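You operate a simulated robot arm through the tools that you are given. There is no shell and no other tool.

You run a simulated two-armed robot. Do the job below in one go: nothing can be reset, and whatever is moved stays where it is left.

JOB
Pick up the yellow glue cartridge with one hand, pass it to the other hand and put it on the top of the black bench.
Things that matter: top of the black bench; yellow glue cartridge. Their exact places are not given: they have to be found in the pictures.

The check looks at the end state, three seconds after you hand in, the way a careful person would. Anything else that was tipped, shoved, dropped, spilled or broken makes it a failure.

ROBOT AND FRAMES
Two 7-joint arms with two-finger parallel grippers on one trunk, on a base that moves. Base frame: it is fixed to the floor where the robot stands at the start and does not move with it; the origin is under the middle of the robot, x ahead of it, y to its left, z up. Lengths are in cm, angles in rad, forces in N, time in s.
The left shoulder is at the start at [7, 13, 103.7], the right one opposite. With the tool pointing down near the work surface each hand reaches from about 20 to 52 cm from the robot's upright axis, wherever it stands, measured 20 degrees to its own side. Places, roughly: top of the black bench [-320, -510, 80]; yellow glue cartridge (5x5x12 cm) [-250, -40, 70]. Payload 1.57 kg a hand.
Tool frame (each hand has its own): the origin (TCP) lies between the finger pads and is the grasp point; the fingertips stand 3 cm ahead of it; z points along the fingers, y is the line along which they close. The gripper opens to 8 cm. The fingers are 1.7 cm wide and 1.2 cm thick; the gripper's body (4 by 8.2 cm) begins 8 cm behind the TCP.
Orientation is told as [roll, pitch, yaw] about the base's x, y, z axes, in that order, counted from this pose: with the fingers straight down and closing along the base's y, the tool's x points along the base's -x, its y along +y and its z along -z.

CONTROLS
- The arms move only by the tool servo_tool. It takes "left_plan", "right_plan" or both (then of equal length, played together; a hand with none holds still); each is a list of rows, each a list of 3 entries, a list of its own where there are three numbers: the shift along the base's x, y, z in units of 300 mm (1.0 is 300 mm), then the turn, a rotation vector about the base's x, y, z in units of 60 degrees (1.0 is 60 degrees), then the finger opening in mm, from 0 to 80. In form: [[[tx, ty, tz], [wx, wy, wz], jaw], ...]. A call has 1 to 20 rows; each row is the pose to reach, as a shift and turn from the pose commanded when the call began. A call with a number of a shift or a turn outside -1 to 1 is refused whole. Rows are played at 5 a second. More than 5 cm and 0.15 rad between two rows, or a gripper value outside its range, and nothing of the call is played. Where a pose cannot be reached the arm comes as near as it can. A force on the tool above 40 N (or 10 N above the force at the start of the call, whichever is more), or a blocked arm, ends the call early, and 0.2 s more pass. Each finger travels about 10.8 cm/s and halts on what it meets, pressing with about 24 N; the grip force reading is that of the motor and also rises with nothing between the fingers. The clock runs only during rows and for 0.2 s after the last one: add rows that repeat a pose to give the fingers time. The reply holds the time, the measured pose of the TCP, the force on the tool along the base axes, the opening and the grip force, in the units named above and with some noise, with the torque about the TCP (base axes, N m) and any sound that the robot's microphone picked up.
- Cameras (640 x 400 px; columns grow to the right, rows downward): "scene" is now at [13.15, 2.34, 126.8]; the picture's right is [0.15, -0.99, 0.00], its down [-0.61, -0.10, -0.79] and it looks along [0.78, 0.12, -0.61] (base axes); focal length 248 px, centre (320, 200). "left" rides on the left gripper at [7.2, 0.7, -12.2] in its tool frame; the picture's right is [-0.09, 1.00, 0.00], its down [-0.84, -0.08, -0.54] and it looks along [-0.54, -0.05, 0.84] (tool axes); focal length 238 px, centre (320, 200). "right" rides on the right gripper at [7.2, -0.7, -12.2] in its tool frame; the picture's right is [0.09, 1.00, 0.00], its down [-0.84, 0.08, -0.54] and it looks along [-0.54, 0.05, 0.84] (tool axes); focal length 238 px, centre (320, 200).
- snapshot(camera): a new picture of that camera. The clock stands still meanwhile.
- lift_body(by): slides the trunk up (or, below 0, down) by that many cm; the arms and the scene camera ride with it, the base frame stays. It gives what a move gives, with no picture.
- base_move(legs): drives the robot by 1 to 6 legs, each [ahead, left, turn to the left] in cm, cm and rad, along the robot's own axes; the way and the turn of a leg run together, so that a leg with both is an arc; at most 150 cm and 3.142 rad a leg. The arms and the cameras ride along, it lands a little off, and it stops where it bumps. It gives what a move gives.
- head_to(pan, tilt): turns the head with the scene camera to pan (to the left, within 1.501 rad either way) and tilt (down, from -0.506 to 1.204), counted from straight ahead of the robot. It gives what a move gives.
- measure_at(camera, pixels): for up to 12 pixels [column, row] of the newest picture of that camera ("zoom" is the newest enlarged one), the place [x, y, z] in the base frame of the surface seen there, good to about 0.3 cm, but the place of the scene camera against the robot may be out by one fixed shift of up to 1.8 cm in any direction. The clock stands still meanwhile.
- close_up(camera, box): a new picture of the part [left, top, right, bottom] of that camera's present view, enlarged. The clock stands still meanwhile.
- job_done(): hands the job in; it is judged then, once.

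Leave the grippers open and the arms clear of the work at the hand-in unless told otherwise.

The tools are called after "Emit:" by a JSON object that holds its "api" and its "payload". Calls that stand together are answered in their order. servo_tool: Moves the arms, as the interface text tells. Its arguments: {"type":"object","properties":{"left_plan":{"type":"array","items":{"type":"array"}},"right_plan":{"type":"array","items":{"type":"array"}}},"required":[]} The other tools are called the same way: lift_body (by) moves the trunk up or down; base_move (legs) drives the base; head_to (pan, tilt) turns the head that bears the scene camera; snapshot (camera) takes a picture; measure_at (camera, pixels) gives the place of the surface under pixels of a picture; close_up (camera, box) takes an enlarged picture of a part of a camera's view; job_done () hands the job in.

At the start:

```text
time_s: 0.0
left_tool_pos: [29.33, 14.72, 95.04]
left_orientation: [0.0, 0.001, 0.002]
left_contact_force: [0.1, 0.0, 0.0]
left_moment: [0.01, 0.02, -0.02]
left_width: 8.01
left_finger_force: 0.0
right_tool_pos: [42.51, -15.82, 99.14]
right_orientation: [0.001, -0.001, 0.0]
right_contact_force: [-0.2, 0.2, 0.2]
right_moment: [-0.02, 0.02, -0.01]
right_width: 7.97
right_finger_force: 0.1
trunk travel left (down, up): [-67.5, 26.5]
robot x, y, heading: [-0.04, -0.23, -0.001]
head pan, tilt (commanded): [0.155, 0.661]
```

scene: 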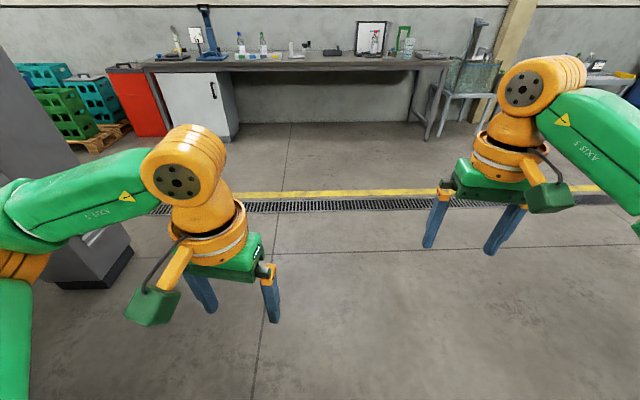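
right: 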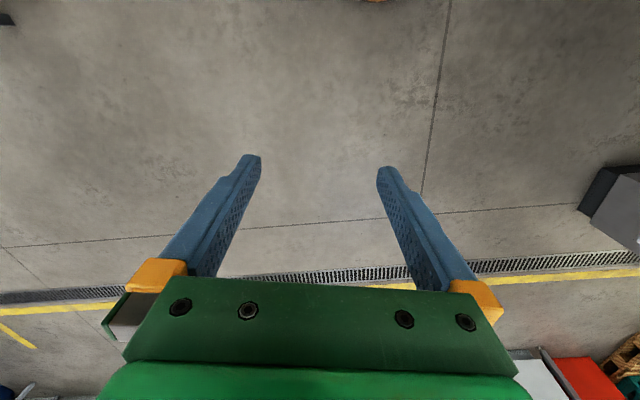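
left: 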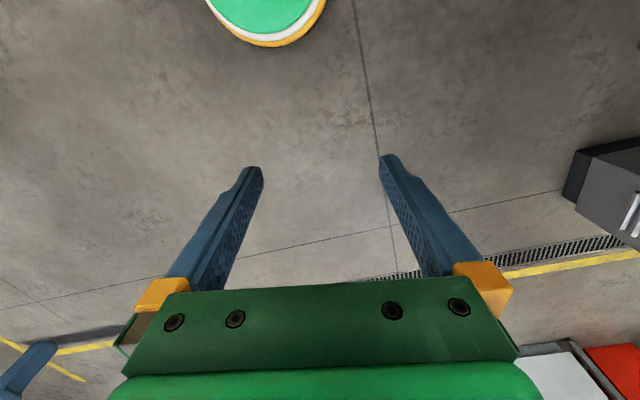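

The cartridge is told to be behind the robot, at about [-250, -40, 70]. I see a grey cabinet on the left of the scene picture. Before turning I look to the left and right with the head to check that there is room.

Emit:
{"api": "head_to", "payload": {"pan": 1.3, "tilt": 0.4}}

Emit:
{"api": "snapshot", "payload": {"camera": "scene"}}

Emit:
{"api": "head_to", "payload": {"pan": -1.3, "tilt": 0.4}}

Emit:
{"api": "snapshot", "payload": {"camera": "scene"}}

```text
time_s: 1.4
left_tool_pos: [29.33, 14.71, 94.96]
left_orientation: [0.001, 0.0, 0.002]
left_contact_force: [0.4, -0.7, 0.3]
left_moment: [0.02, 0.02, 0.01]
left_width: 8.02
left_finger_force: 0.1
right_tool_pos: [42.61, -15.78, 99.09]
right_orientation: [0.003, -0.001, -0.001]
right_contact_force: [0.1, 0.7, 0.5]
right_moment: [-0.02, 0.01, -0.01]
right_width: 8.03
right_finger_force: 0.2
trunk travel left (down, up): [-67.5, 26.5]
robot x, y, heading: [0.06, 0.18, -0.0]
head pan, tilt (commanded): [1.3, 0.4]
```

```text
taken
```

scene: 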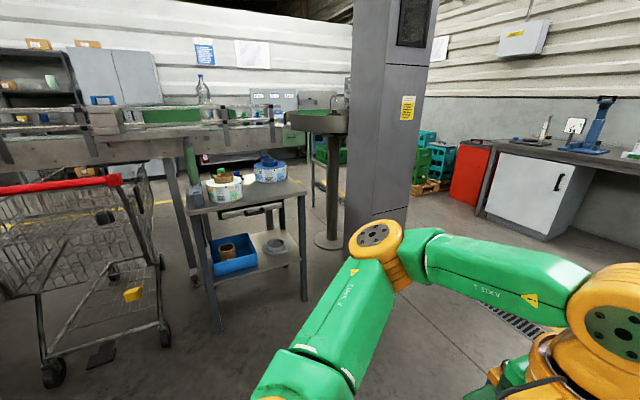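

```text
time_s: 3.7
left_tool_pos: [29.46, 14.66, 94.94]
left_orientation: [-0.001, 0.001, 0.001]
left_contact_force: [-0.2, -0.1, 0.6]
left_moment: [-0.01, -0.05, 0.05]
left_width: 8.02
left_finger_force: 0.0
right_tool_pos: [42.59, -15.84, 98.99]
right_orientation: [0.001, -0.001, -0.001]
right_contact_force: [0.3, 0.1, 0.1]
right_moment: [0.0, -0.02, -0.03]
right_width: 8.01
right_finger_force: 0.0
trunk travel left (down, up): [-67.5, 26.5]
robot x, y, heading: [-0.16, -0.07, 0.004]
head pan, tilt (commanded): [-1.3, 0.4]
```

```text
taken
```

scene: 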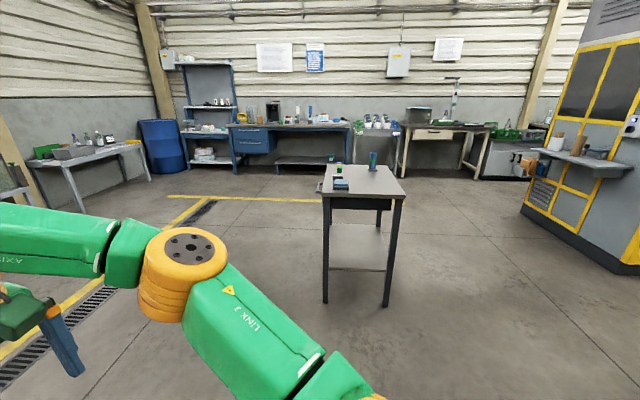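

To the right there is open floor with a small table in the middle, and to the left a column and a trolley. I measure the nearest things to know the turning room: the table's near edge (324,195), its leg foot (386,303), and the floor spots around it.

Emit:
{"api": "measure_at", "payload": {"camera": "scene", "pixels": [[326, 192], [405, 192], [386, 303], [326, 300], [345, 168], [373, 168], [600, 170], [560, 250], [500, 380]]}}

```text
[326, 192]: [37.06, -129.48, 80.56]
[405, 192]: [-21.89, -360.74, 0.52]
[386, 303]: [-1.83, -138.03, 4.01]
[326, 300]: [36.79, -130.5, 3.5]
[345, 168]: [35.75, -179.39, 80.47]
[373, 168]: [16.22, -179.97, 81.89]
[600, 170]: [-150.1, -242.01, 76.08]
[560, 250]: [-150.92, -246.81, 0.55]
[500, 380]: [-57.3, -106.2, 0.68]
```

The small table begins at y = -129, so a turn in place is free on that side. I turn right by a quarter and look to the robot's right (the world's -x).

Emit:
{"api": "base_move", "payload": {"legs": [[0, 0, -1.57]]}}

Emit:
{"api": "head_to", "payload": {"pan": -1.4, "tilt": 0.35}}

Emit:
{"api": "snapshot", "payload": {"camera": "scene"}}

Emit:
{"api": "head_to", "payload": {"pan": -0.4, "tilt": 0.35}}

Emit:
{"api": "snapshot", "payload": {"camera": "scene"}}

```text
time_s: 8.0
left_tool_pos: [14.13, -29.58, 95.04]
left_orientation: [-0.001, -0.001, -1.584]
left_contact_force: [0.5, -0.6, 0.3]
left_moment: [-0.01, -0.03, 0.0]
left_width: 7.99
left_finger_force: 0.0
right_tool_pos: [-16.49, -42.34, 98.98]
right_orientation: [-0.001, -0.005, -1.589]
right_contact_force: [0.7, 1.4, -0.7]
right_moment: [0.02, 0.03, 0.0]
right_width: 8.0
right_finger_force: 0.0
trunk travel left (down, up): [-67.5, 26.5]
robot x, y, heading: [0.18, -0.48, -1.587]
head pan, tilt (commanded): [-1.3, 0.4]
```

```text
time_s: 8.6
left_tool_pos: [14.02, -29.58, 95.01]
left_orientation: [0.001, -0.001, -1.584]
left_contact_force: [-0.6, 0.3, -0.2]
left_moment: [-0.02, 0.04, -0.03]
left_width: 7.99
left_finger_force: 0.1
right_tool_pos: [-16.49, -42.37, 99.06]
right_orientation: [0.004, -0.001, -1.588]
right_contact_force: [-0.5, -0.8, 0.4]
right_moment: [-0.06, 0.02, -0.01]
right_width: 8.0
right_finger_force: 0.0
trunk travel left (down, up): [-67.5, 26.5]
robot x, y, heading: [0.03, 0.13, -1.586]
head pan, tilt (commanded): [-1.4, 0.351]
```

```text
taken
```

scene: 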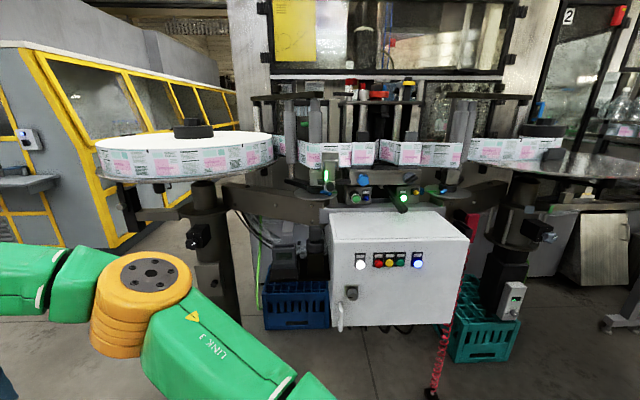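

```text
time_s: 9.9
left_tool_pos: [14.14, -29.54, 94.96]
left_orientation: [-0.002, -0.001, -1.583]
left_contact_force: [0.6, -0.3, -0.2]
left_moment: [0.01, 0.01, 0.0]
left_width: 8.0
left_finger_force: 0.2
right_tool_pos: [-16.51, -42.32, 98.96]
right_orientation: [0.001, -0.002, -1.589]
right_contact_force: [0.7, -0.2, 0.3]
right_moment: [-0.02, 0.0, 0.02]
right_width: 8.0
right_finger_force: 0.0
trunk travel left (down, up): [-67.5, 26.5]
robot x, y, heading: [-0.23, 0.13, -1.585]
head pan, tilt (commanded): [-0.4, 0.351]
```

```text
taken
```

scene: 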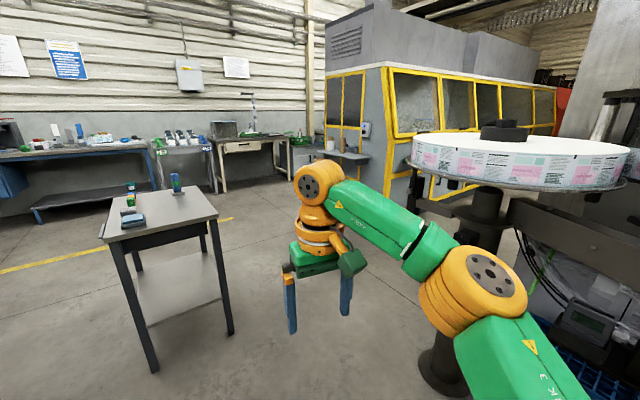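

A labelling machine stands behind the robot's start place, and the enclosed yellow machine beyond. I measure the disc's edge (415,160), its post (440,390), the enclosure's near side and the floor to learn how to get past it.

Emit:
{"api": "measure_at", "payload": {"camera": "scene", "pixels": [[415, 160], [500, 188], [440, 380], [620, 185], [345, 165], [390, 200], [420, 225], [372, 270], [300, 230], [107, 222], [215, 212], [230, 333]]}}

Emit:
{"api": "close_up", "payload": {"camera": "scene", "box": [160, 80, 440, 255]}}

```text
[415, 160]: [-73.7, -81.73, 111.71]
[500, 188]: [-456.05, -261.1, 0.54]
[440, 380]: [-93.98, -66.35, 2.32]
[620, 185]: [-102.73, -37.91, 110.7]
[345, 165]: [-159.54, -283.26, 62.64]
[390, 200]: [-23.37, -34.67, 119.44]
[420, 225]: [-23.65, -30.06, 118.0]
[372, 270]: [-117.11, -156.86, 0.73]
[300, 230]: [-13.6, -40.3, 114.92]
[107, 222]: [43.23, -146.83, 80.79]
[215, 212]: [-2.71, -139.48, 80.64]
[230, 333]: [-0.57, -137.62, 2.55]
```

```text
2.29 times, centred on (300, 168) of scene
```

zoom: 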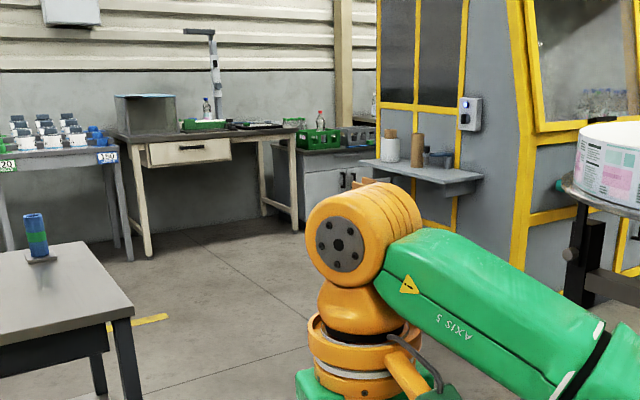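

The way to the cartridge leads around the labelling machine. I measure the elbow (480,280), the disc's edge points, the table's corner (217,213) and other floor spots to find the gap.

Emit:
{"api": "measure_at", "payload": {"camera": "scene", "pixels": [[485, 285], [520, 290], [540, 370], [415, 165], [450, 178], [560, 190], [412, 215], [405, 240], [475, 195], [385, 195], [219, 210], [104, 230]]}}

Emit:
{"api": "head_to", "payload": {"pan": -1.0, "tilt": 0.5}}

Emit:
{"api": "snapshot", "payload": {"camera": "scene"}}

```text
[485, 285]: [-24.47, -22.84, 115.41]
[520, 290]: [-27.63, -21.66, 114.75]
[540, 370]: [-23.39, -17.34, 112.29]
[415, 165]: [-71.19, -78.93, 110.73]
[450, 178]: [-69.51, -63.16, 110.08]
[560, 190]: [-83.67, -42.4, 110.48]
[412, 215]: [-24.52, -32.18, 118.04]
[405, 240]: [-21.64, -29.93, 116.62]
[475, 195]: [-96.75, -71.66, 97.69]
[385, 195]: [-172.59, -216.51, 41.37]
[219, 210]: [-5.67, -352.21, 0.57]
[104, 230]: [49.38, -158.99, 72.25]
```

```text
time_s: 10.9
left_tool_pos: [14.14, -29.56, 94.9]
left_orientation: [0.0, 0.0, -1.584]
left_contact_force: [0.1, -0.3, -0.2]
left_moment: [0.0, 0.02, 0.0]
left_width: 8.01
left_finger_force: 0.1
right_tool_pos: [-16.47, -42.36, 99.11]
right_orientation: [0.002, 0.0, -1.588]
right_contact_force: [0.3, 0.1, -0.2]
right_moment: [0.02, 0.01, 0.02]
right_width: 8.02
right_finger_force: 0.1
trunk travel left (down, up): [-67.5, 26.5]
robot x, y, heading: [0.02, -0.03, -1.585]
head pan, tilt (commanded): [-1.0, 0.499]
```

```text
taken
```

scene: 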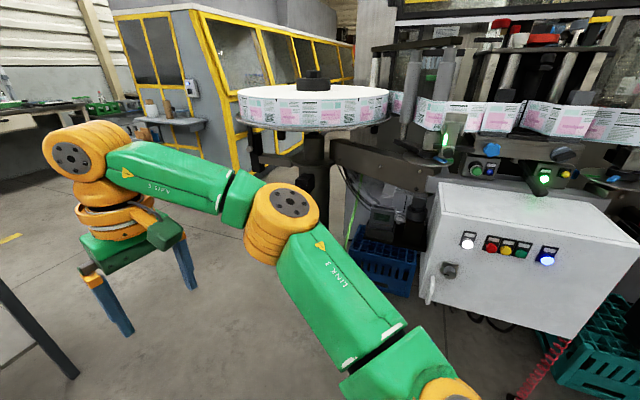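

Elbows stick out to about 28–33 cm, so the robot is about 65 cm wide. I measure the disc's left and right edges and the enclosure corner in this picture.

Emit:
{"api": "measure_at", "payload": {"camera": "scene", "pixels": [[241, 108], [387, 108], [314, 130], [313, 76], [320, 195], [240, 140], [232, 100], [200, 130], [190, 160], [350, 100], [270, 150], [440, 185]]}}

```text
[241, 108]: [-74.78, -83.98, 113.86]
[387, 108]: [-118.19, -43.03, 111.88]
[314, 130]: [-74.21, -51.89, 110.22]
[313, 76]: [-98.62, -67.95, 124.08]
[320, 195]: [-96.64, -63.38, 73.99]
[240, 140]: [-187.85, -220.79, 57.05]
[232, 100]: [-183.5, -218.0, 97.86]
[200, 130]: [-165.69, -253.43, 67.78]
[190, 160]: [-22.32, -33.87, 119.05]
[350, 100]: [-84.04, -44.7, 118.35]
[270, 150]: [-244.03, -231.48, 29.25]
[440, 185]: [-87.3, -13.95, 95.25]
```

The disc is centred near (-98,-67) with about 30 cm radius. The enclosure's corner is near (-165,-217) and the table's corner near (-3,-139). The aisle between the machine and the enclosure is about 120 cm wide. I drive first to about (-20,-67) and then (-45,-110), keeping the heading.

Emit:
{"api": "base_move", "payload": {"legs": [[67, -19, 0], [43, -24.5, 0]]}}

Emit:
{"api": "snapshot", "payload": {"camera": "scene"}}

```text
time_s: 17.1
left_tool_pos: [-31.29, -136.2, 94.95]
left_orientation: [-0.001, 0.0, -1.592]
left_contact_force: [0.1, -0.1, 0.7]
left_moment: [0.01, 0.01, 0.0]
left_width: 8.01
left_finger_force: 0.1
right_tool_pos: [-61.94, -148.88, 99.06]
right_orientation: [0.0, -0.001, -1.596]
right_contact_force: [0.2, -1.0, -0.3]
right_moment: [0.0, 0.02, 0.04]
right_width: 8.01
right_finger_force: 0.0
trunk travel left (down, up): [-67.5, 26.5]
robot x, y, heading: [-45.05, -106.85, -1.592]
head pan, tilt (commanded): [-1.0, 0.499]
```

```text
taken
```

scene: 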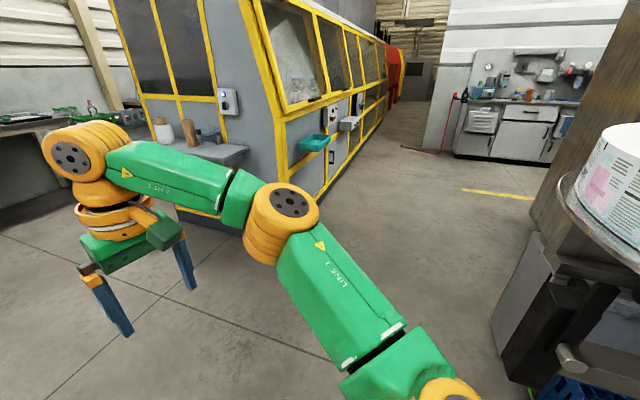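

The robot is at (-45,-107). The aisle is visible ahead on the right. I go on to about (-75,-158), then turn right a quarter to face along -x.

Emit:
{"api": "base_move", "payload": {"legs": [[51.6, -29, 0], [0, 0, -1.55]]}}

Emit:
{"api": "head_to", "payload": {"pan": -0.3, "tilt": 0.4}}

Emit:
{"api": "snapshot", "payload": {"camera": "scene"}}

```text
time_s: 24.2
left_tool_pos: [-105.6, -172.16, 94.98]
left_orientation: [0.002, 0.0, 3.139]
left_contact_force: [-0.5, -0.4, -0.3]
left_moment: [0.01, 0.01, 0.01]
left_width: 7.98
left_finger_force: 0.0
right_tool_pos: [-118.61, -141.58, 98.97]
right_orientation: [0.0, -0.002, 3.137]
right_contact_force: [0.7, 0.5, 0.2]
right_moment: [0.0, 0.02, -0.02]
right_width: 7.99
right_finger_force: 0.0
trunk travel left (down, up): [-67.5, 26.5]
robot x, y, heading: [-75.99, -157.63, 3.138]
head pan, tilt (commanded): [-1.0, 0.499]
```

```text
time_s: 25.3
left_tool_pos: [-105.58, -171.99, 94.97]
left_orientation: [0.001, -0.002, 3.14]
left_contact_force: [0.1, 0.4, -1.1]
left_moment: [0.01, 0.0, 0.01]
left_width: 8.01
left_finger_force: 0.1
right_tool_pos: [-118.64, -141.62, 99.0]
right_orientation: [0.002, -0.001, 3.138]
right_contact_force: [0.1, -0.3, 0.0]
right_moment: [0.01, -0.02, -0.04]
right_width: 8.03
right_finger_force: 0.1
trunk travel left (down, up): [-67.5, 26.5]
robot x, y, heading: [-76.21, -157.72, 3.136]
head pan, tilt (commanded): [-0.3, 0.4]
```

```text
taken
```

scene: 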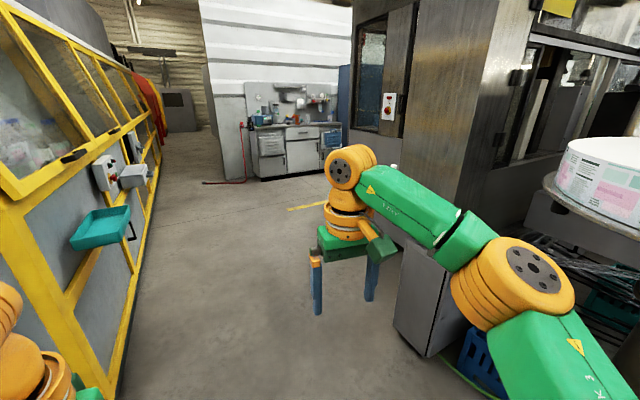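

Now I look along the aisle: enclosure with a teal tray (100,225) on the left, the machine's steel cabinet (430,320) on the right. I measure how wide the passage is.

Emit:
{"api": "measure_at", "payload": {"camera": "scene", "pixels": [[128, 215], [135, 175], [158, 172], [150, 240], [125, 380], [400, 325], [425, 350], [420, 180], [345, 135], [290, 208], [260, 180], [205, 140]]}}

```text
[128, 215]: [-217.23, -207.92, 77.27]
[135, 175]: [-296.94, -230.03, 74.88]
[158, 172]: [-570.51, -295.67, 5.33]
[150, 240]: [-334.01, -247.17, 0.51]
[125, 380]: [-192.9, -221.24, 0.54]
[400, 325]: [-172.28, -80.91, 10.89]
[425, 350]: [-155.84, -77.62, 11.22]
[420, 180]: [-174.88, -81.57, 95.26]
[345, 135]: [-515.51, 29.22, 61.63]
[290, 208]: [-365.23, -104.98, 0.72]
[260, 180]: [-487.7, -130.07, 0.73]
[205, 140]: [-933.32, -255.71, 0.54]
```

The passage is from y ≈ -208 (teal tray) to y ≈ -81 (steel cabinet). I drive ahead along y ≈ -148 to x ≈ -205 and look to the right.

Emit:
{"api": "base_move", "payload": {"legs": [[130, -10, 0]]}}

Emit:
{"api": "head_to", "payload": {"pan": -0.9, "tilt": 0.4}}

Emit:
{"api": "snapshot", "payload": {"camera": "scene"}}

```text
time_s: 31.9
left_tool_pos: [-237.33, -156.64, 95.0]
left_orientation: [0.001, 0.001, 3.091]
left_contact_force: [1.0, 0.9, 0.6]
left_moment: [0.0, 0.0, -0.01]
left_width: 8.03
left_finger_force: 0.1
right_tool_pos: [-248.88, -125.68, 99.05]
right_orientation: [0.002, -0.001, 3.087]
right_contact_force: [0.8, -0.2, -0.2]
right_moment: [0.01, -0.03, -0.01]
right_width: 7.98
right_finger_force: 0.1
trunk travel left (down, up): [-67.5, 26.5]
robot x, y, heading: [-207.28, -143.36, 3.088]
head pan, tilt (commanded): [-0.3, 0.4]
```

```text
time_s: 32.9
left_tool_pos: [-237.27, -156.73, 94.96]
left_orientation: [0.0, 0.0, 3.09]
left_contact_force: [0.0, -0.9, 0.3]
left_moment: [0.03, -0.02, -0.01]
left_width: 8.0
left_finger_force: 0.1
right_tool_pos: [-248.82, -125.62, 99.09]
right_orientation: [0.002, -0.002, 3.087]
right_contact_force: [-0.5, -0.6, 0.4]
right_moment: [0.02, 0.01, -0.03]
right_width: 7.98
right_finger_force: 0.0
trunk travel left (down, up): [-67.5, 26.5]
robot x, y, heading: [-207.38, -143.72, 3.09]
head pan, tilt (commanded): [-0.901, 0.4]
```

```text
taken
```

scene: 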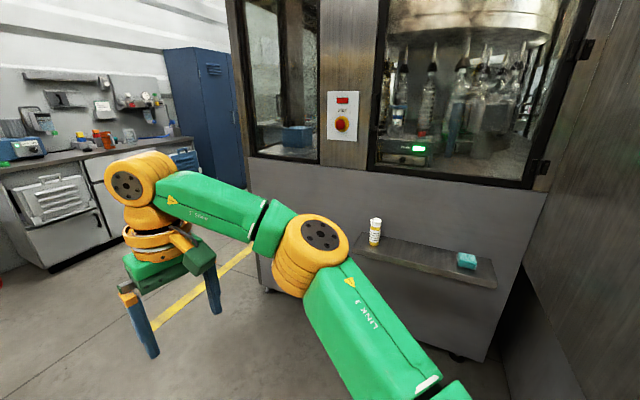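

I see a small ledge on the machine's front with a white/yellow bottle-like thing at (375,232) and a teal block at (466,261). I take a closer look and measure.

Emit:
{"api": "close_up", "payload": {"camera": "scene", "box": [330, 200, 510, 312]}}

Emit:
{"api": "measure_at", "payload": {"camera": "scene", "pixels": [[375, 220], [375, 232], [374, 243], [466, 261], [365, 250], [495, 285], [490, 262], [480, 275], [420, 255], [387, 240], [500, 330], [300, 180]]}}

```text
3.56 times, centred on (420, 256) of scene
```

zoom: 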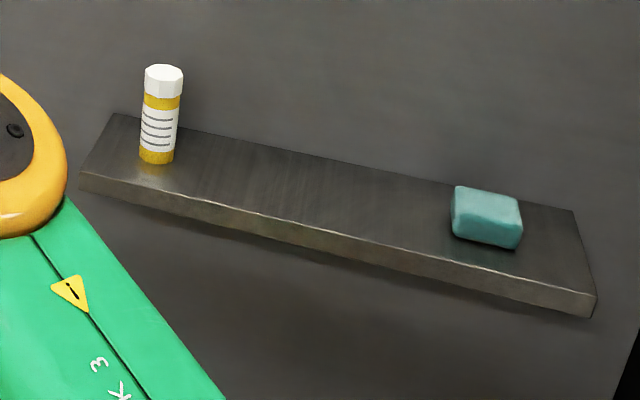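

```text
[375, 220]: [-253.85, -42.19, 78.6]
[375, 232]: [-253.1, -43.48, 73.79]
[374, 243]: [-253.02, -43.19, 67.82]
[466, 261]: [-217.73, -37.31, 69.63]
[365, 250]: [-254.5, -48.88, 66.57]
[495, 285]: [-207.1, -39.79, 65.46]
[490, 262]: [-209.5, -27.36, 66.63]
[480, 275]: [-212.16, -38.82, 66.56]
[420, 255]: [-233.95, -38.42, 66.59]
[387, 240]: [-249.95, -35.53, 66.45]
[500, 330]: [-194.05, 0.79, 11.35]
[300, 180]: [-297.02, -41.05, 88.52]
```

The white-capped yellow cartridge stands upright on a ledge (z ≈ 66.5). It is near (-253,-42) and its top is near z 79, with a teal block to the right on the same ledge. The ledge's front runs from (-254,-49) to (-207,-40), so the wall is turned about 0.19 rad and I must face heading ≈ 1.76. I drive ahead to x ≈ -262 and turn right to face it, staying back at y ≈ -140 for now.

Emit:
{"api": "base_move", "payload": {"legs": [[55, 0, 0], [0, 0, -1.33]]}}

Emit:
{"api": "head_to", "payload": {"pan": 0.0, "tilt": 0.5}}

Emit:
{"api": "snapshot", "payload": {"camera": "scene"}}

```text
time_s: 39.4
left_tool_pos: [-283.55, -114.31, 95.0]
left_orientation: [-0.001, 0.0, 1.763]
left_contact_force: [-0.4, -0.8, 0.9]
left_moment: [-0.01, -0.04, 0.04]
left_width: 7.99
left_finger_force: 0.0
right_tool_pos: [-256.01, -95.7, 98.93]
right_orientation: [0.001, -0.002, 1.759]
right_contact_force: [-0.1, -1.2, 1.1]
right_moment: [0.03, 0.0, 0.0]
right_width: 8.02
right_finger_force: 0.0
trunk travel left (down, up): [-67.5, 26.5]
robot x, y, heading: [-263.61, -140.12, 1.759]
head pan, tilt (commanded): [-0.901, 0.4]
```

```text
time_s: 40.6
left_tool_pos: [-283.45, -114.36, 95.06]
left_orientation: [0.002, -0.002, 1.761]
left_contact_force: [0.5, 0.3, -0.8]
left_moment: [-0.02, -0.02, -0.02]
left_width: 8.0
left_finger_force: 0.1
right_tool_pos: [-256.1, -95.7, 98.96]
right_orientation: [0.004, -0.003, 1.758]
right_contact_force: [0.5, -0.8, -0.3]
right_moment: [0.03, 0.01, 0.02]
right_width: 7.99
right_finger_force: 0.1
trunk travel left (down, up): [-67.5, 26.5]
robot x, y, heading: [-263.69, -140.47, 1.756]
head pan, tilt (commanded): [0.0, 0.499]
```

```text
taken
```

scene: 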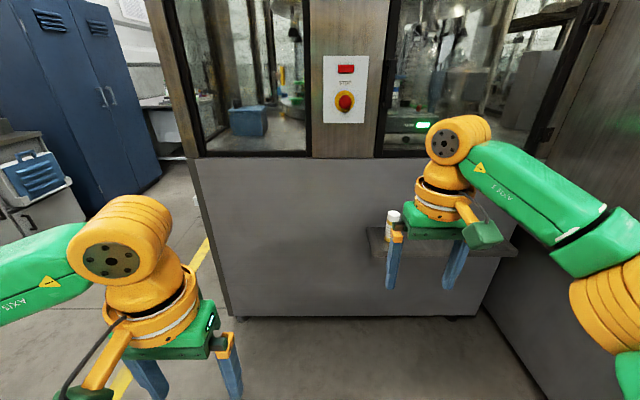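

The robot now faces the ledge. The cartridge is about 95 cm ahead and 28 cm to the right. I lower the trunk 20 cm while still clear, then look again.

Emit:
{"api": "lift_body", "payload": {"by": -20}}

```text
time_s: 42.8
left_tool_pos: [-283.63, -114.35, 75.0]
left_orientation: [-0.001, 0.001, 1.76]
left_contact_force: [-0.1, 0.3, 0.0]
left_moment: [-0.01, 0.01, -0.01]
left_width: 7.98
left_finger_force: 0.1
right_tool_pos: [-256.08, -95.78, 79.0]
right_orientation: [0.002, -0.002, 1.757]
right_contact_force: [1.0, -0.6, -0.5]
right_moment: [0.01, 0.01, -0.01]
right_width: 7.99
right_finger_force: 0.0
trunk travel left (down, up): [-47.5, 46.5]
robot x, y, heading: [-263.56, -140.38, 1.758]
head pan, tilt (commanded): [0.0, 0.499]
```

The trunk is down and the right TCP is at z 79. I now tilt the right hand 50° so that its fingers point forward and down, drawing it back 6.5 cm, in seven small steps. It is still far from everything.

Emit:
{"api": "servo_tool", "payload": {"right_plan": [[[0.006, -0.03, 0], [0.117, 0.022, 0], 80], [[0.011, -0.061, 0], [0.234, 0.044, 0], 80], [[0.017, -0.091, 0], [0.351, 0.066, 0], 80], [[0.023, -0.122, 0], [0.468, 0.088, 0], 80], [[0.029, -0.152, 0], [0.585, 0.11, 0], 80], [[0.034, -0.183, 0], [0.702, 0.132, 0], 80], [[0.04, -0.213, 0], [0.819, 0.154, 0], 80], [[0.04, -0.213, 0], [0.819, 0.154, 0], 80]]}}

Emit:
{"api": "snapshot", "payload": {"camera": "scene"}}

Emit:
{"api": "snapshot", "payload": {"camera": "right"}}

```text
time_s: 44.6
left_tool_pos: [-283.52, -114.17, 74.93]
left_orientation: [0.0, 0.0, 1.76]
left_contact_force: [-0.7, 0.0, 0.3]
left_moment: [0.02, -0.03, 0.01]
left_width: 8.0
left_finger_force: 0.1
right_tool_pos: [-255.19, -100.78, 79.88]
right_orientation: [-0.001, -0.875, 1.757]
right_contact_force: [0.1, 0.0, -1.3]
right_moment: [0.03, -0.05, -0.01]
right_width: 8.02
right_finger_force: 0.1
right hand out of reach, approached as far as the arm can: row 7, 8
trunk travel left (down, up): [-47.5, 46.5]
robot x, y, heading: [-263.78, -140.33, 1.753]
head pan, tilt (commanded): [0.0, 0.499]
```

```text
taken
```

scene: 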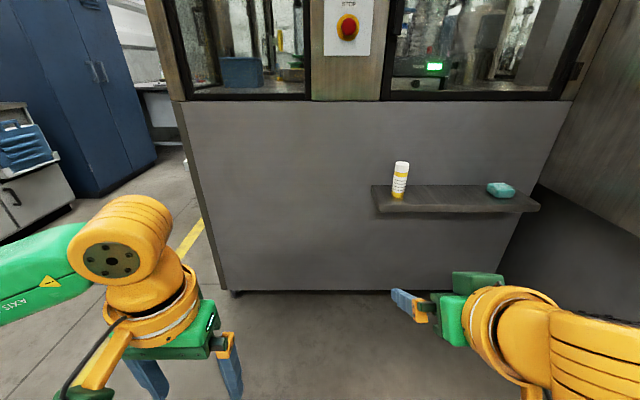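

```text
taken
```

right: 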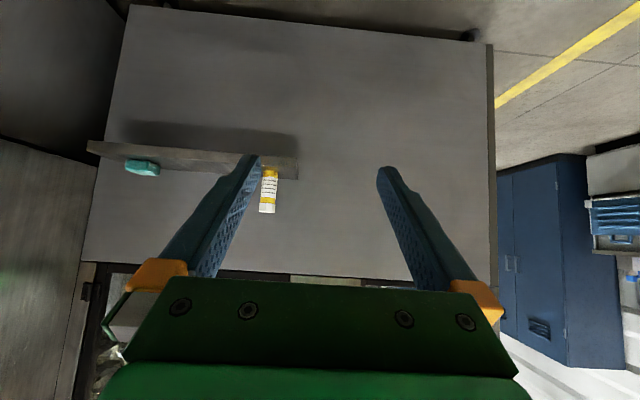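

The tilt is reached (pitch -0.875). The TCP could not be drawn back quite as far as asked and sits 37 cm ahead of the axis. The scene picture now shows the cartridge at (400,180). In the right wrist picture, which is upside down, it is at (268,190). I measure it with both cameras to learn the scene camera's offset.

Emit:
{"api": "close_up", "payload": {"camera": "right", "box": [180, 130, 340, 230]}}

Emit:
{"api": "measure_at", "payload": {"camera": "right", "pixels": [[268, 173], [268, 190], [267, 204], [267, 212], [285, 178], [140, 160], [142, 172], [295, 172], [200, 165]]}}

Emit:
{"api": "measure_at", "payload": {"camera": "scene", "pixels": [[402, 164], [400, 180], [398, 195], [376, 205], [374, 190], [537, 210], [505, 185], [500, 191], [450, 200], [390, 195], [385, 150], [200, 260]]}}

```text
4.00 times, centred on (260, 180) of right
```

zoom: 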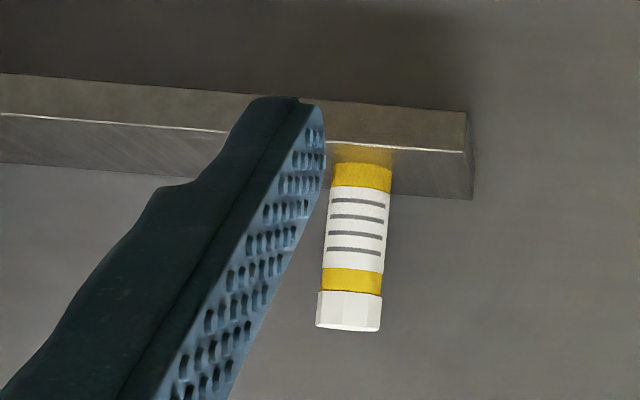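

```text
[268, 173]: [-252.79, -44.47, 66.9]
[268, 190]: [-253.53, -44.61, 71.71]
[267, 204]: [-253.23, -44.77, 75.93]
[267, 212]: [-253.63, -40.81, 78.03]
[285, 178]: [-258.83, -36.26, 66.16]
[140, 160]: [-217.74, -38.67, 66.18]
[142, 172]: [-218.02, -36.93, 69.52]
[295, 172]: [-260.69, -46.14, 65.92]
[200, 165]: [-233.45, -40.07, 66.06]
```

```text
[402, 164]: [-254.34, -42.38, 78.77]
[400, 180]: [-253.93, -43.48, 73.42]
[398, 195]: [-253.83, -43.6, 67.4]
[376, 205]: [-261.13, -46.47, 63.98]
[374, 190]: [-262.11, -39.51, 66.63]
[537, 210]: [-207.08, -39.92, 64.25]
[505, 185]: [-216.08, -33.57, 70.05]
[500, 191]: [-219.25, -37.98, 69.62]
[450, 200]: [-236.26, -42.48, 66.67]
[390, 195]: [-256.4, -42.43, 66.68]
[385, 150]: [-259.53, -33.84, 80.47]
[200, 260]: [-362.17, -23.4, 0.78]
```

The right wrist camera gives a front face at (-253.4,-44.6), ledge z 66.1 and top z 78. The cartridge's axis is therefore about (-253.5,-42.2). The scene camera reads about 1 cm too far and 0.5 cm high. I drive ahead 47 and right 12.5, so the tilted hand sits about 10 cm in front of and above the grasp point.

Emit:
{"api": "base_move", "payload": {"legs": [[38, -12.5, 0]]}}

Emit:
{"api": "snapshot", "payload": {"camera": "scene"}}

Emit:
{"api": "snapshot", "payload": {"camera": "right"}}

```text
time_s: 47.1
left_tool_pos: [-277.92, -74.31, 74.99]
left_orientation: [0.0, 0.001, 1.754]
left_contact_force: [-0.1, -0.1, -0.5]
left_moment: [0.02, 0.01, -0.02]
left_width: 8.0
left_finger_force: 0.0
right_tool_pos: [-249.5, -61.02, 79.86]
right_orientation: [-0.001, -0.873, 1.753]
right_contact_force: [0.4, 0.4, -0.3]
right_moment: [0.02, 0.02, -0.02]
right_width: 8.02
right_finger_force: 0.1
trunk travel left (down, up): [-47.5, 46.5]
robot x, y, heading: [-258.24, -100.41, 1.754]
head pan, tilt (commanded): [0.0, 0.499]
```

```text
taken
```

scene: 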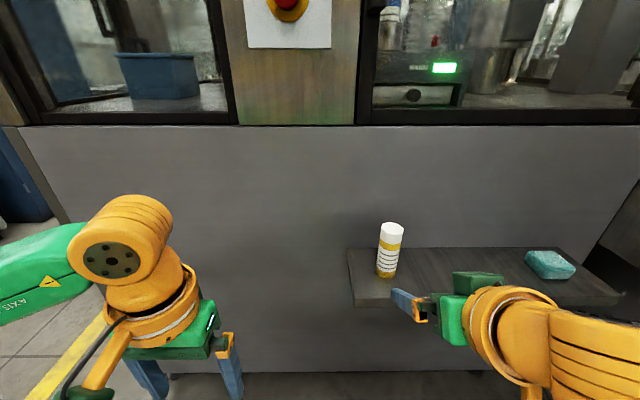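

```text
taken
```

right: 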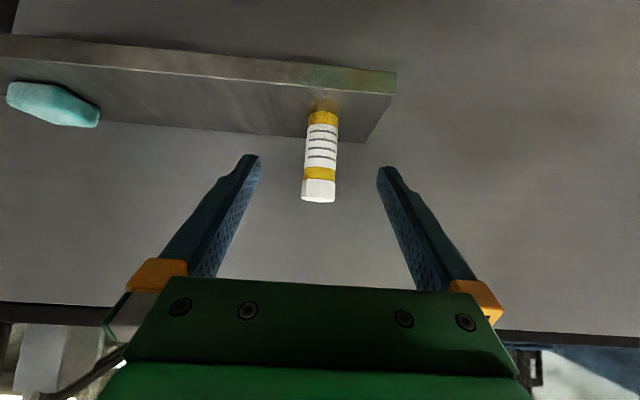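

Now the cartridge sits nicely between the fingers in the right wrist picture: cap at (319,190), foot at (322,115). I measure it again from this nearer view.

Emit:
{"api": "measure_at", "payload": {"camera": "right", "pixels": [[322, 116], [310, 140], [322, 145], [334, 140], [320, 175], [307, 188], [319, 190], [331, 190], [318, 200], [390, 72], [375, 130], [322, 100]]}}

```text
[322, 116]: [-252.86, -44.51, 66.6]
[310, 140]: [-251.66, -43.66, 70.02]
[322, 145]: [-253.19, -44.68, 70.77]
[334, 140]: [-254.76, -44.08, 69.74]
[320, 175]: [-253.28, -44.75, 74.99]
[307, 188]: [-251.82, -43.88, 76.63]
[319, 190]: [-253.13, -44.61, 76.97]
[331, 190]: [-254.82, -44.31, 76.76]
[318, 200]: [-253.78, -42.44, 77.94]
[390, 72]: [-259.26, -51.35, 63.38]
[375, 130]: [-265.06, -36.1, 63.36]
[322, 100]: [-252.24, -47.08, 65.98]
```

The body is about 4.1 cm thick, with its axis at about (-253.5,-42.6). The hand is lateral within 0.6 cm and needs 18.8 ahead and about 10 down. I drive 8 cm closer so that the arm works at about 48 cm from the axis.

Emit:
{"api": "base_move", "payload": {"legs": [[8, 0.5, 0]]}}

Emit:
{"api": "snapshot", "payload": {"camera": "right"}}

```text
time_s: 48.2
left_tool_pos: [-279.84, -66.31, 75.06]
left_orientation: [0.001, 0.0, 1.754]
left_contact_force: [0.4, 0.8, -0.4]
left_moment: [0.02, 0.0, 0.02]
left_width: 8.03
left_finger_force: 0.0
right_tool_pos: [-251.54, -53.02, 79.85]
right_orientation: [0.0, -0.873, 1.753]
right_contact_force: [0.0, 0.3, 0.0]
right_moment: [0.01, -0.04, -0.02]
right_width: 8.01
right_finger_force: 0.1
trunk travel left (down, up): [-47.5, 46.5]
robot x, y, heading: [-260.15, -92.43, 1.753]
head pan, tilt (commanded): [0.0, 0.499]
```

```text
taken
```

right: 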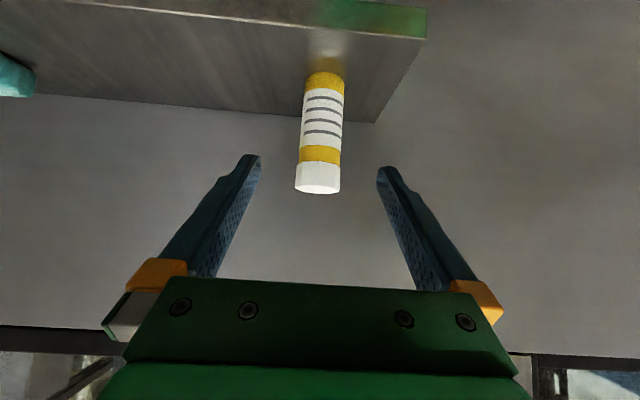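

I see the cartridge centred between the fingers at column ~320. I measure its flanks and height once more before going in.

Emit:
{"api": "measure_at", "payload": {"camera": "right", "pixels": [[323, 78], [307, 115], [323, 120], [340, 115], [322, 155], [298, 180], [318, 180], [339, 180], [316, 192], [326, 55], [372, 120]]}}

```text
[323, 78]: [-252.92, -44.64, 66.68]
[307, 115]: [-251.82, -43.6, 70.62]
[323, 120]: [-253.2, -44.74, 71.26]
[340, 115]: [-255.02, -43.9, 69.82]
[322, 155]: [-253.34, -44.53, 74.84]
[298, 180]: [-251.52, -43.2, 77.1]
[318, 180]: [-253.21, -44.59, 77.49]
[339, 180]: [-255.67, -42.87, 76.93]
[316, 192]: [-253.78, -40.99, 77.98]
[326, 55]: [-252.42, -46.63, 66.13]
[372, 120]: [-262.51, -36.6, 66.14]
```

The axis is confirmed at (-253.5,-42.6). The TCP is at (-251.54,-53.02,79.85) and the target is (-253.5,-42.6,70.1), 4 cm above the ledge. I move in along the tool's direction with open fingers.

Emit:
{"api": "servo_tool", "payload": {"right_plan": [[[-0.008, 0.043, -0.041], [0, 0, 0], 80], [[-0.016, 0.087, -0.081], [0, 0, 0], 80], [[-0.024, 0.13, -0.122], [0, 0, 0], 80], [[-0.033, 0.174, -0.163], [0, 0, 0], 80], [[-0.041, 0.217, -0.203], [0, 0, 0], 80], [[-0.049, 0.26, -0.244], [0, 0, 0], 80], [[-0.057, 0.304, -0.284], [0, 0, 0], 80], [[-0.065, 0.347, -0.325], [0, 0, 0], 80], [[-0.065, 0.347, -0.325], [0, 0, 0], 80]]}}

Emit:
{"api": "snapshot", "payload": {"camera": "right"}}

Emit:
{"api": "snapshot", "payload": {"camera": "scene"}}

```text
time_s: 50.2
left_tool_pos: [-279.75, -66.38, 74.97]
left_orientation: [-0.001, 0.0, 1.754]
left_contact_force: [-0.5, 0.2, 0.6]
left_moment: [0.0, -0.05, -0.01]
left_width: 8.01
left_finger_force: 0.1
right_tool_pos: [-253.38, -42.69, 70.17]
right_orientation: [-0.001, -0.872, 1.751]
right_contact_force: [0.4, 0.2, 0.5]
right_moment: [-0.02, -0.01, 0.03]
right_width: 8.0
right_finger_force: 0.1
trunk travel left (down, up): [-47.5, 46.5]
robot x, y, heading: [-259.91, -92.48, 1.753]
head pan, tilt (commanded): [0.0, 0.499]
```

```text
taken
```

right: 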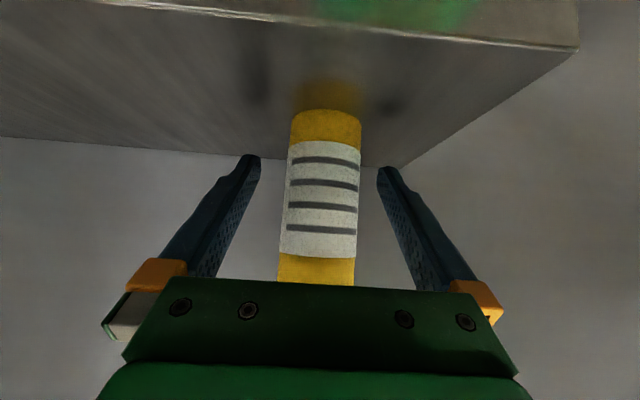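

```text
taken
```

scene: 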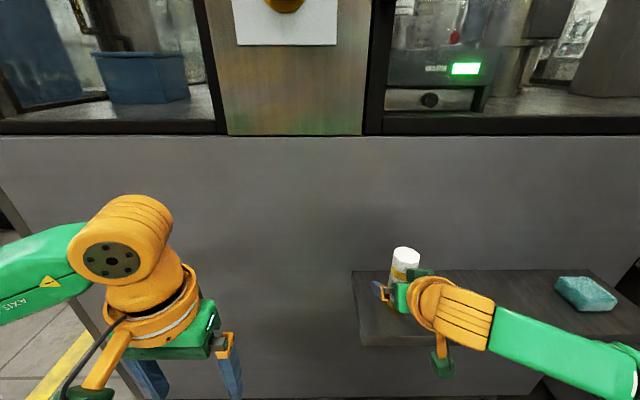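

The hand is at the target with no contact force, and the cartridge stands between the fingers. I close step by step and hold a few rows.

Emit:
{"api": "servo_tool", "payload": {"right_plan": [[[0, 0, 0], [0, 0, 0], 60], [[0, 0, 0], [0, 0, 0], 50], [[0, 0, 0], [0, 0, 0], 42], [[0, 0, 0], [0, 0, 0], 34], [[0, 0, 0], [0, 0, 0], 28], [[0, 0, 0], [0, 0, 0], 28], [[0, 0, 0], [0, 0, 0], 28]]}}

Emit:
{"api": "snapshot", "payload": {"camera": "right"}}

```text
time_s: 51.8
left_tool_pos: [-279.82, -66.4, 74.93]
left_orientation: [-0.002, 0.0, 1.754]
left_contact_force: [0.1, -0.8, 0.1]
left_moment: [-0.02, 0.03, 0.01]
left_width: 8.03
left_finger_force: 0.1
right_tool_pos: [-253.4, -42.73, 70.18]
right_orientation: [0.0, -0.873, 1.753]
right_contact_force: [-0.5, 0.1, 0.2]
right_moment: [-0.02, 0.09, 0.01]
right_width: 4.31
right_finger_force: 23.8
trunk travel left (down, up): [-47.5, 46.5]
robot x, y, heading: [-259.83, -92.51, 1.743]
head pan, tilt (commanded): [0.0, 0.499]
```

```text
taken
```

right: 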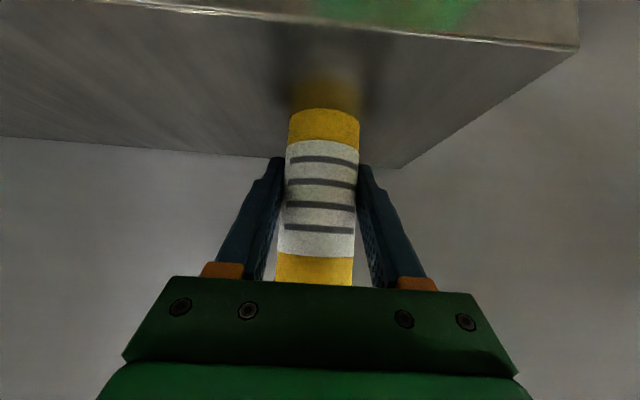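

The grip is firm: width 4.31 cm, 23.8 N. I lift straight up 9 cm.

Emit:
{"api": "servo_tool", "payload": {"right_plan": [[[0, 0, 0.02], [0, 0, 0], 28], [[0, 0, 0.05], [0, 0, 0], 28], [[0, 0, 0.1], [0, 0, 0], 28], [[0, 0, 0.15], [0, 0, 0], 28], [[0, 0, 0.2], [0, 0, 0], 28], [[0, 0, 0.25], [0, 0, 0], 28], [[0, 0, 0.3], [0, 0, 0], 28], [[0, 0, 0.3], [0, 0, 0], 28]]}}

Emit:
{"api": "snapshot", "payload": {"camera": "right"}}

Emit:
{"api": "snapshot", "payload": {"camera": "scene"}}

```text
time_s: 53.6
left_tool_pos: [-279.81, -66.28, 74.97]
left_orientation: [0.002, 0.001, 1.755]
left_contact_force: [-1.3, -0.9, 0.0]
left_moment: [0.01, 0.02, 0.04]
left_width: 7.99
left_finger_force: 0.0
right_tool_pos: [-253.56, -42.56, 79.06]
right_orientation: [-0.001, -0.871, 1.75]
right_contact_force: [0.5, 0.0, -2.1]
right_moment: [-0.02, -0.01, 0.02]
right_width: 4.34
right_finger_force: 24.2
trunk travel left (down, up): [-47.5, 46.5]
robot x, y, heading: [-260.14, -92.65, 1.752]
head pan, tilt (commanded): [0.0, 0.499]
```

```text
taken
```

right: 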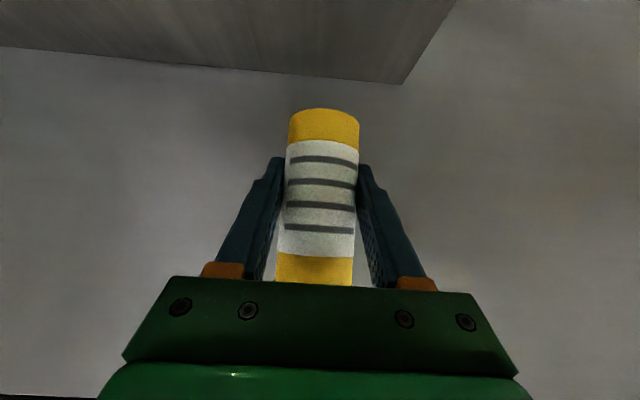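

```text
taken
```

scene: 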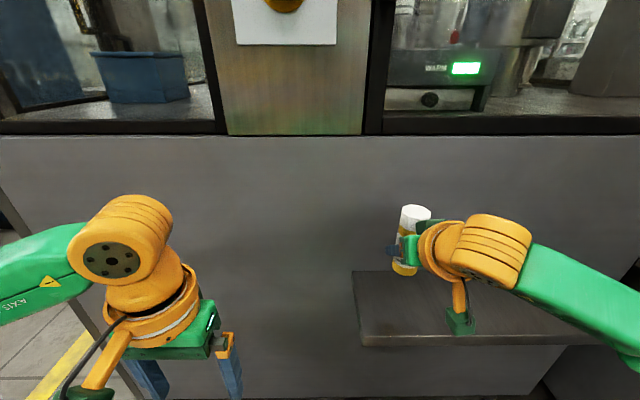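

The cartridge is lifted and hangs upright in the right hand. I back the robot straight away from the ledge by 45 cm to get room for the handover.

Emit:
{"api": "base_move", "payload": {"legs": [[-45, 0, 0]]}}

Emit:
{"api": "snapshot", "payload": {"camera": "scene"}}

```text
time_s: 56.3
left_tool_pos: [-271.85, -110.24, 75.02]
left_orientation: [-0.001, -0.001, 1.765]
left_contact_force: [-0.3, 0.6, -0.3]
left_moment: [-0.02, -0.01, 0.03]
left_width: 8.03
left_finger_force: 0.0
right_tool_pos: [-245.91, -86.35, 79.07]
right_orientation: [0.0, -0.873, 1.763]
right_contact_force: [0.8, -1.3, -2.2]
right_moment: [0.03, 0.04, 0.0]
right_width: 4.31
right_finger_force: 23.8
trunk travel left (down, up): [-47.5, 46.5]
robot x, y, heading: [-251.95, -136.12, 1.763]
head pan, tilt (commanded): [0.0, 0.499]
```

```text
taken
```

scene: 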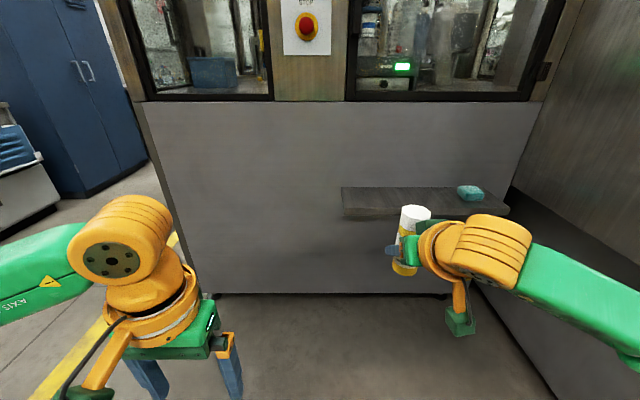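

Now the handover. The right hand holds the cartridge 4 cm above its foot with the tool tilted 50°. I will swing it to the middle in front of the trunk, pointing left. Then the left hand can come from above on the upper part, with its closing line parallel to the right's so the fingers stay apart. First half: the right goes 45° to the left and toward the centre, while the left hand goes up 13.5 cm out of the way.

Emit:
{"api": "servo_tool", "payload": {"right_plan": [[[-0.033, -0.028, -0.017], [0, 0, 0.125], 28], [[-0.065, -0.056, -0.033], [0, 0, 0.25], 28], [[-0.098, -0.085, -0.05], [0, 0, 0.375], 28], [[-0.13, -0.113, -0.067], [0, 0, 0.5], 28], [[-0.163, -0.141, -0.083], [0, 0, 0.625], 28], [[-0.195, -0.169, -0.1], [0, 0, 0.75], 28], [[-0.195, -0.169, -0.1], [0, 0, 0.75], 28]], "left_plan": [[[0, 0, 0.075], [0, 0, 0], 80], [[0, 0, 0.15], [0, 0, 0], 80], [[0, 0, 0.225], [0, 0, 0], 80], [[0, 0, 0.3], [0, 0, 0], 80], [[0, 0, 0.375], [0, 0, 0], 80], [[0, 0, 0.45], [0, 0, 0], 80], [[0, 0, 0.45], [0, 0, 0], 80]]}}

Emit:
{"api": "snapshot", "payload": {"camera": "scene"}}

```text
time_s: 57.9
left_tool_pos: [-272.11, -110.21, 88.81]
left_orientation: [-0.001, -0.002, 1.765]
left_contact_force: [0.2, 0.8, 0.2]
left_moment: [-0.06, 0.02, -0.01]
left_width: 7.98
left_finger_force: 0.1
right_tool_pos: [-251.82, -91.22, 76.14]
right_orientation: [0.001, -0.873, 2.549]
right_contact_force: [-0.5, -0.5, -2.3]
right_moment: [0.01, -0.04, -0.02]
right_width: 4.32
right_finger_force: 24.1
trunk travel left (down, up): [-47.5, 46.5]
robot x, y, heading: [-251.45, -136.31, 1.762]
head pan, tilt (commanded): [0.0, 0.499]
```

```text
taken
```

scene: 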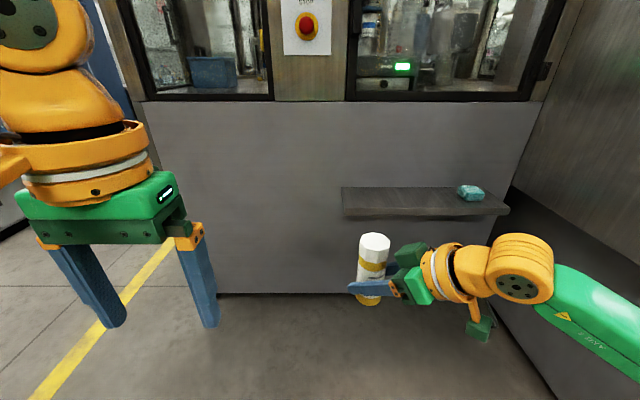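

Both moves came out cleanly and the cartridge is upright at (372,270). Second half: the right turns another 45° and goes on to the centre, while the left hand turns -45° in place.

Emit:
{"api": "servo_tool", "payload": {"right_plan": [[[-0.033, -0.028, -0.017], [0, 0, 0.125], 28], [[-0.065, -0.056, -0.033], [0, 0, 0.25], 28], [[-0.098, -0.085, -0.05], [0, 0, 0.375], 28], [[-0.13, -0.113, -0.067], [0, 0, 0.5], 28], [[-0.163, -0.141, -0.083], [0, 0, 0.625], 28], [[-0.195, -0.169, -0.1], [0, 0, 0.75], 28], [[-0.195, -0.169, -0.1], [0, 0, 0.75], 28]], "left_plan": [[[0, 0, 0], [0, 0, -0.125], 80], [[0, 0, 0], [0, 0, -0.25], 80], [[0, 0, 0], [0, 0, -0.375], 80], [[0, 0, 0], [0, 0, -0.5], 80], [[0, 0, 0], [0, 0, -0.625], 80], [[0, 0, 0], [0, 0, -0.75], 80], [[0, 0, 0], [0, 0, -0.75], 80]]}}

Emit:
{"api": "snapshot", "payload": {"camera": "scene"}}

```text
time_s: 59.5
left_tool_pos: [-271.83, -110.19, 88.62]
left_orientation: [-0.004, -0.001, 0.977]
left_contact_force: [0.2, -0.3, 1.0]
left_moment: [-0.03, 0.01, -0.01]
left_width: 8.0
left_finger_force: 0.1
right_tool_pos: [-258.93, -106.83, 76.77]
right_orientation: [-0.042, -0.781, -3.098]
right_contact_force: [-0.8, 1.0, -1.8]
right_moment: [-0.01, 0.0, 0.02]
right_width: 4.28
right_finger_force: 24.4
right hand out of reach, approached as far as the arm can: row 1, 2, 3, 4, 5, 6, 7
trunk travel left (down, up): [-47.5, 46.5]
robot x, y, heading: [-251.61, -136.36, 1.759]
head pan, tilt (commanded): [0.0, 0.499]
```

```text
taken
```

scene: 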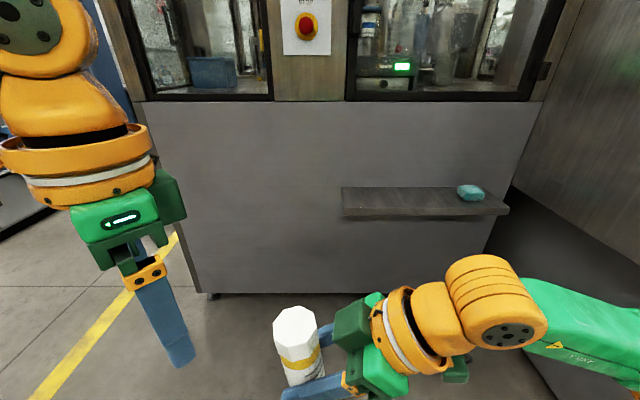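

The full 90° is out of the right arm's reach. The hand came to yaw -3.10, only 30 cm ahead, and the cartridge leans a little at (298,345). I send one idle row to learn whether the stored command is the unreachable pose or the real one.

Emit:
{"api": "servo_tool", "payload": {"right_plan": [[[0, 0, 0], [0, 0, 0], 28]]}}

```text
time_s: 59.9
left_tool_pos: [-271.9, -110.31, 88.5]
left_orientation: [-0.002, 0.001, 0.978]
left_contact_force: [0.0, -0.3, 0.3]
left_moment: [-0.01, 0.01, 0.03]
left_width: 8.02
left_finger_force: 0.0
right_tool_pos: [-259.05, -106.93, 76.68]
right_orientation: [-0.041, -0.779, -3.098]
right_contact_force: [-1.9, -0.5, -1.2]
right_moment: [0.02, 0.0, 0.01]
right_width: 4.31
right_finger_force: 23.3
trunk travel left (down, up): [-47.5, 46.5]
robot x, y, heading: [-252.12, -135.76, 1.766]
head pan, tilt (commanded): [0.0, 0.499]
```

The stored pose is the real one now, so I plan from it. The right arm reached 45° well at about 44 cm ahead but is near its limit there. I bring the hand back out to 46 cm ahead, 6 cm right, with a swing of 38° and the exact 50° tilt.

Emit:
{"api": "servo_tool", "payload": {"right_plan": [[[0.018, 0.071, -0.007], [0.0005, 0.012, -0.087], 28], [[0.037, 0.143, -0.014], [0.001, 0.024, -0.175], 28], [[0.055, 0.214, -0.021], [0.0014, 0.036, -0.262], 28], [[0.073, 0.286, -0.028], [0.002, 0.048, -0.349], 28], [[0.092, 0.357, -0.035], [0.0023, 0.06, -0.436], 28], [[0.11, 0.428, -0.042], [0.0027, 0.072, -0.524], 28], [[0.129, 0.5, -0.049], [0.003, 0.084, -0.611], 28], [[0.147, 0.571, -0.056], [0.0036, 0.0964, -0.698], 28], [[0.147, 0.571, -0.056], [0.0036, 0.0964, -0.698], 28]]}}

Emit:
{"api": "snapshot", "payload": {"camera": "scene"}}

```text
time_s: 61.9
left_tool_pos: [-271.89, -110.25, 88.69]
left_orientation: [-0.001, -0.002, 0.979]
left_contact_force: [0.0, -0.6, -0.1]
left_moment: [-0.03, -0.02, 0.01]
left_width: 8.02
left_finger_force: 0.1
right_tool_pos: [-254.73, -89.33, 75.01]
right_orientation: [0.0, -0.875, 2.421]
right_contact_force: [0.2, 0.3, -1.8]
right_moment: [-0.02, 0.02, -0.01]
right_width: 4.28
right_finger_force: 23.7
trunk travel left (down, up): [-47.5, 46.5]
robot x, y, heading: [-251.88, -136.43, 1.763]
head pan, tilt (commanded): [0.0, 0.499]
```

```text
taken
```

scene: 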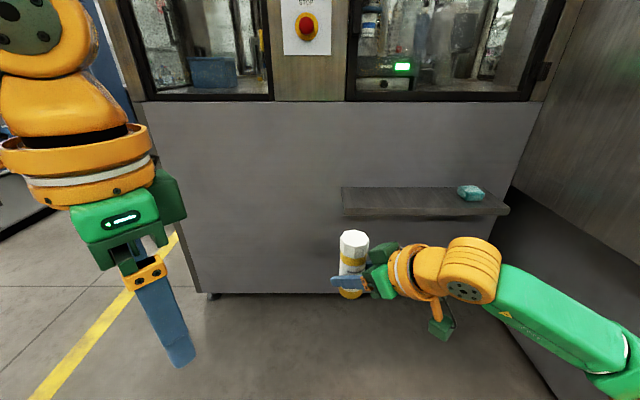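

The right hand is exactly at the asked pose with the cartridge upright. I measure the outline of the right hand's upper side, and the cartridge's top at (354,236), to plan the left hand's way down with clearance.

Emit:
{"api": "measure_at", "payload": {"camera": "scene", "pixels": [[354, 236], [352, 265], [350, 293], [380, 246], [395, 250], [408, 250], [425, 255], [445, 250], [470, 242], [490, 255], [505, 275], [443, 320]]}}

Emit:
{"api": "close_up", "payload": {"camera": "scene", "box": [310, 210, 530, 348]}}

```text
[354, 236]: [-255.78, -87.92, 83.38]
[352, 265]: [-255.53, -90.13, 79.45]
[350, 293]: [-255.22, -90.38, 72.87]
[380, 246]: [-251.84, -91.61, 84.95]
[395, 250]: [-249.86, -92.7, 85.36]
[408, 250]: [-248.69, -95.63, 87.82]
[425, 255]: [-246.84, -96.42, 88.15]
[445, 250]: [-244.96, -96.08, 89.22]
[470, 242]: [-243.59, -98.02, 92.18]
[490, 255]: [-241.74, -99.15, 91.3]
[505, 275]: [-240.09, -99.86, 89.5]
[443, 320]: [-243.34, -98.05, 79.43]
```

```text
2.90 times, centred on (420, 279) of scene
```

zoom: 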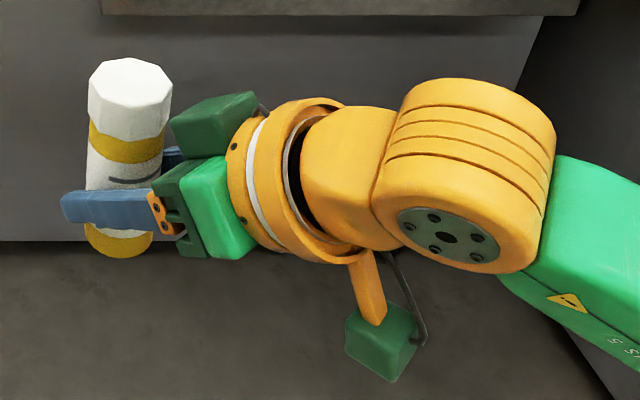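

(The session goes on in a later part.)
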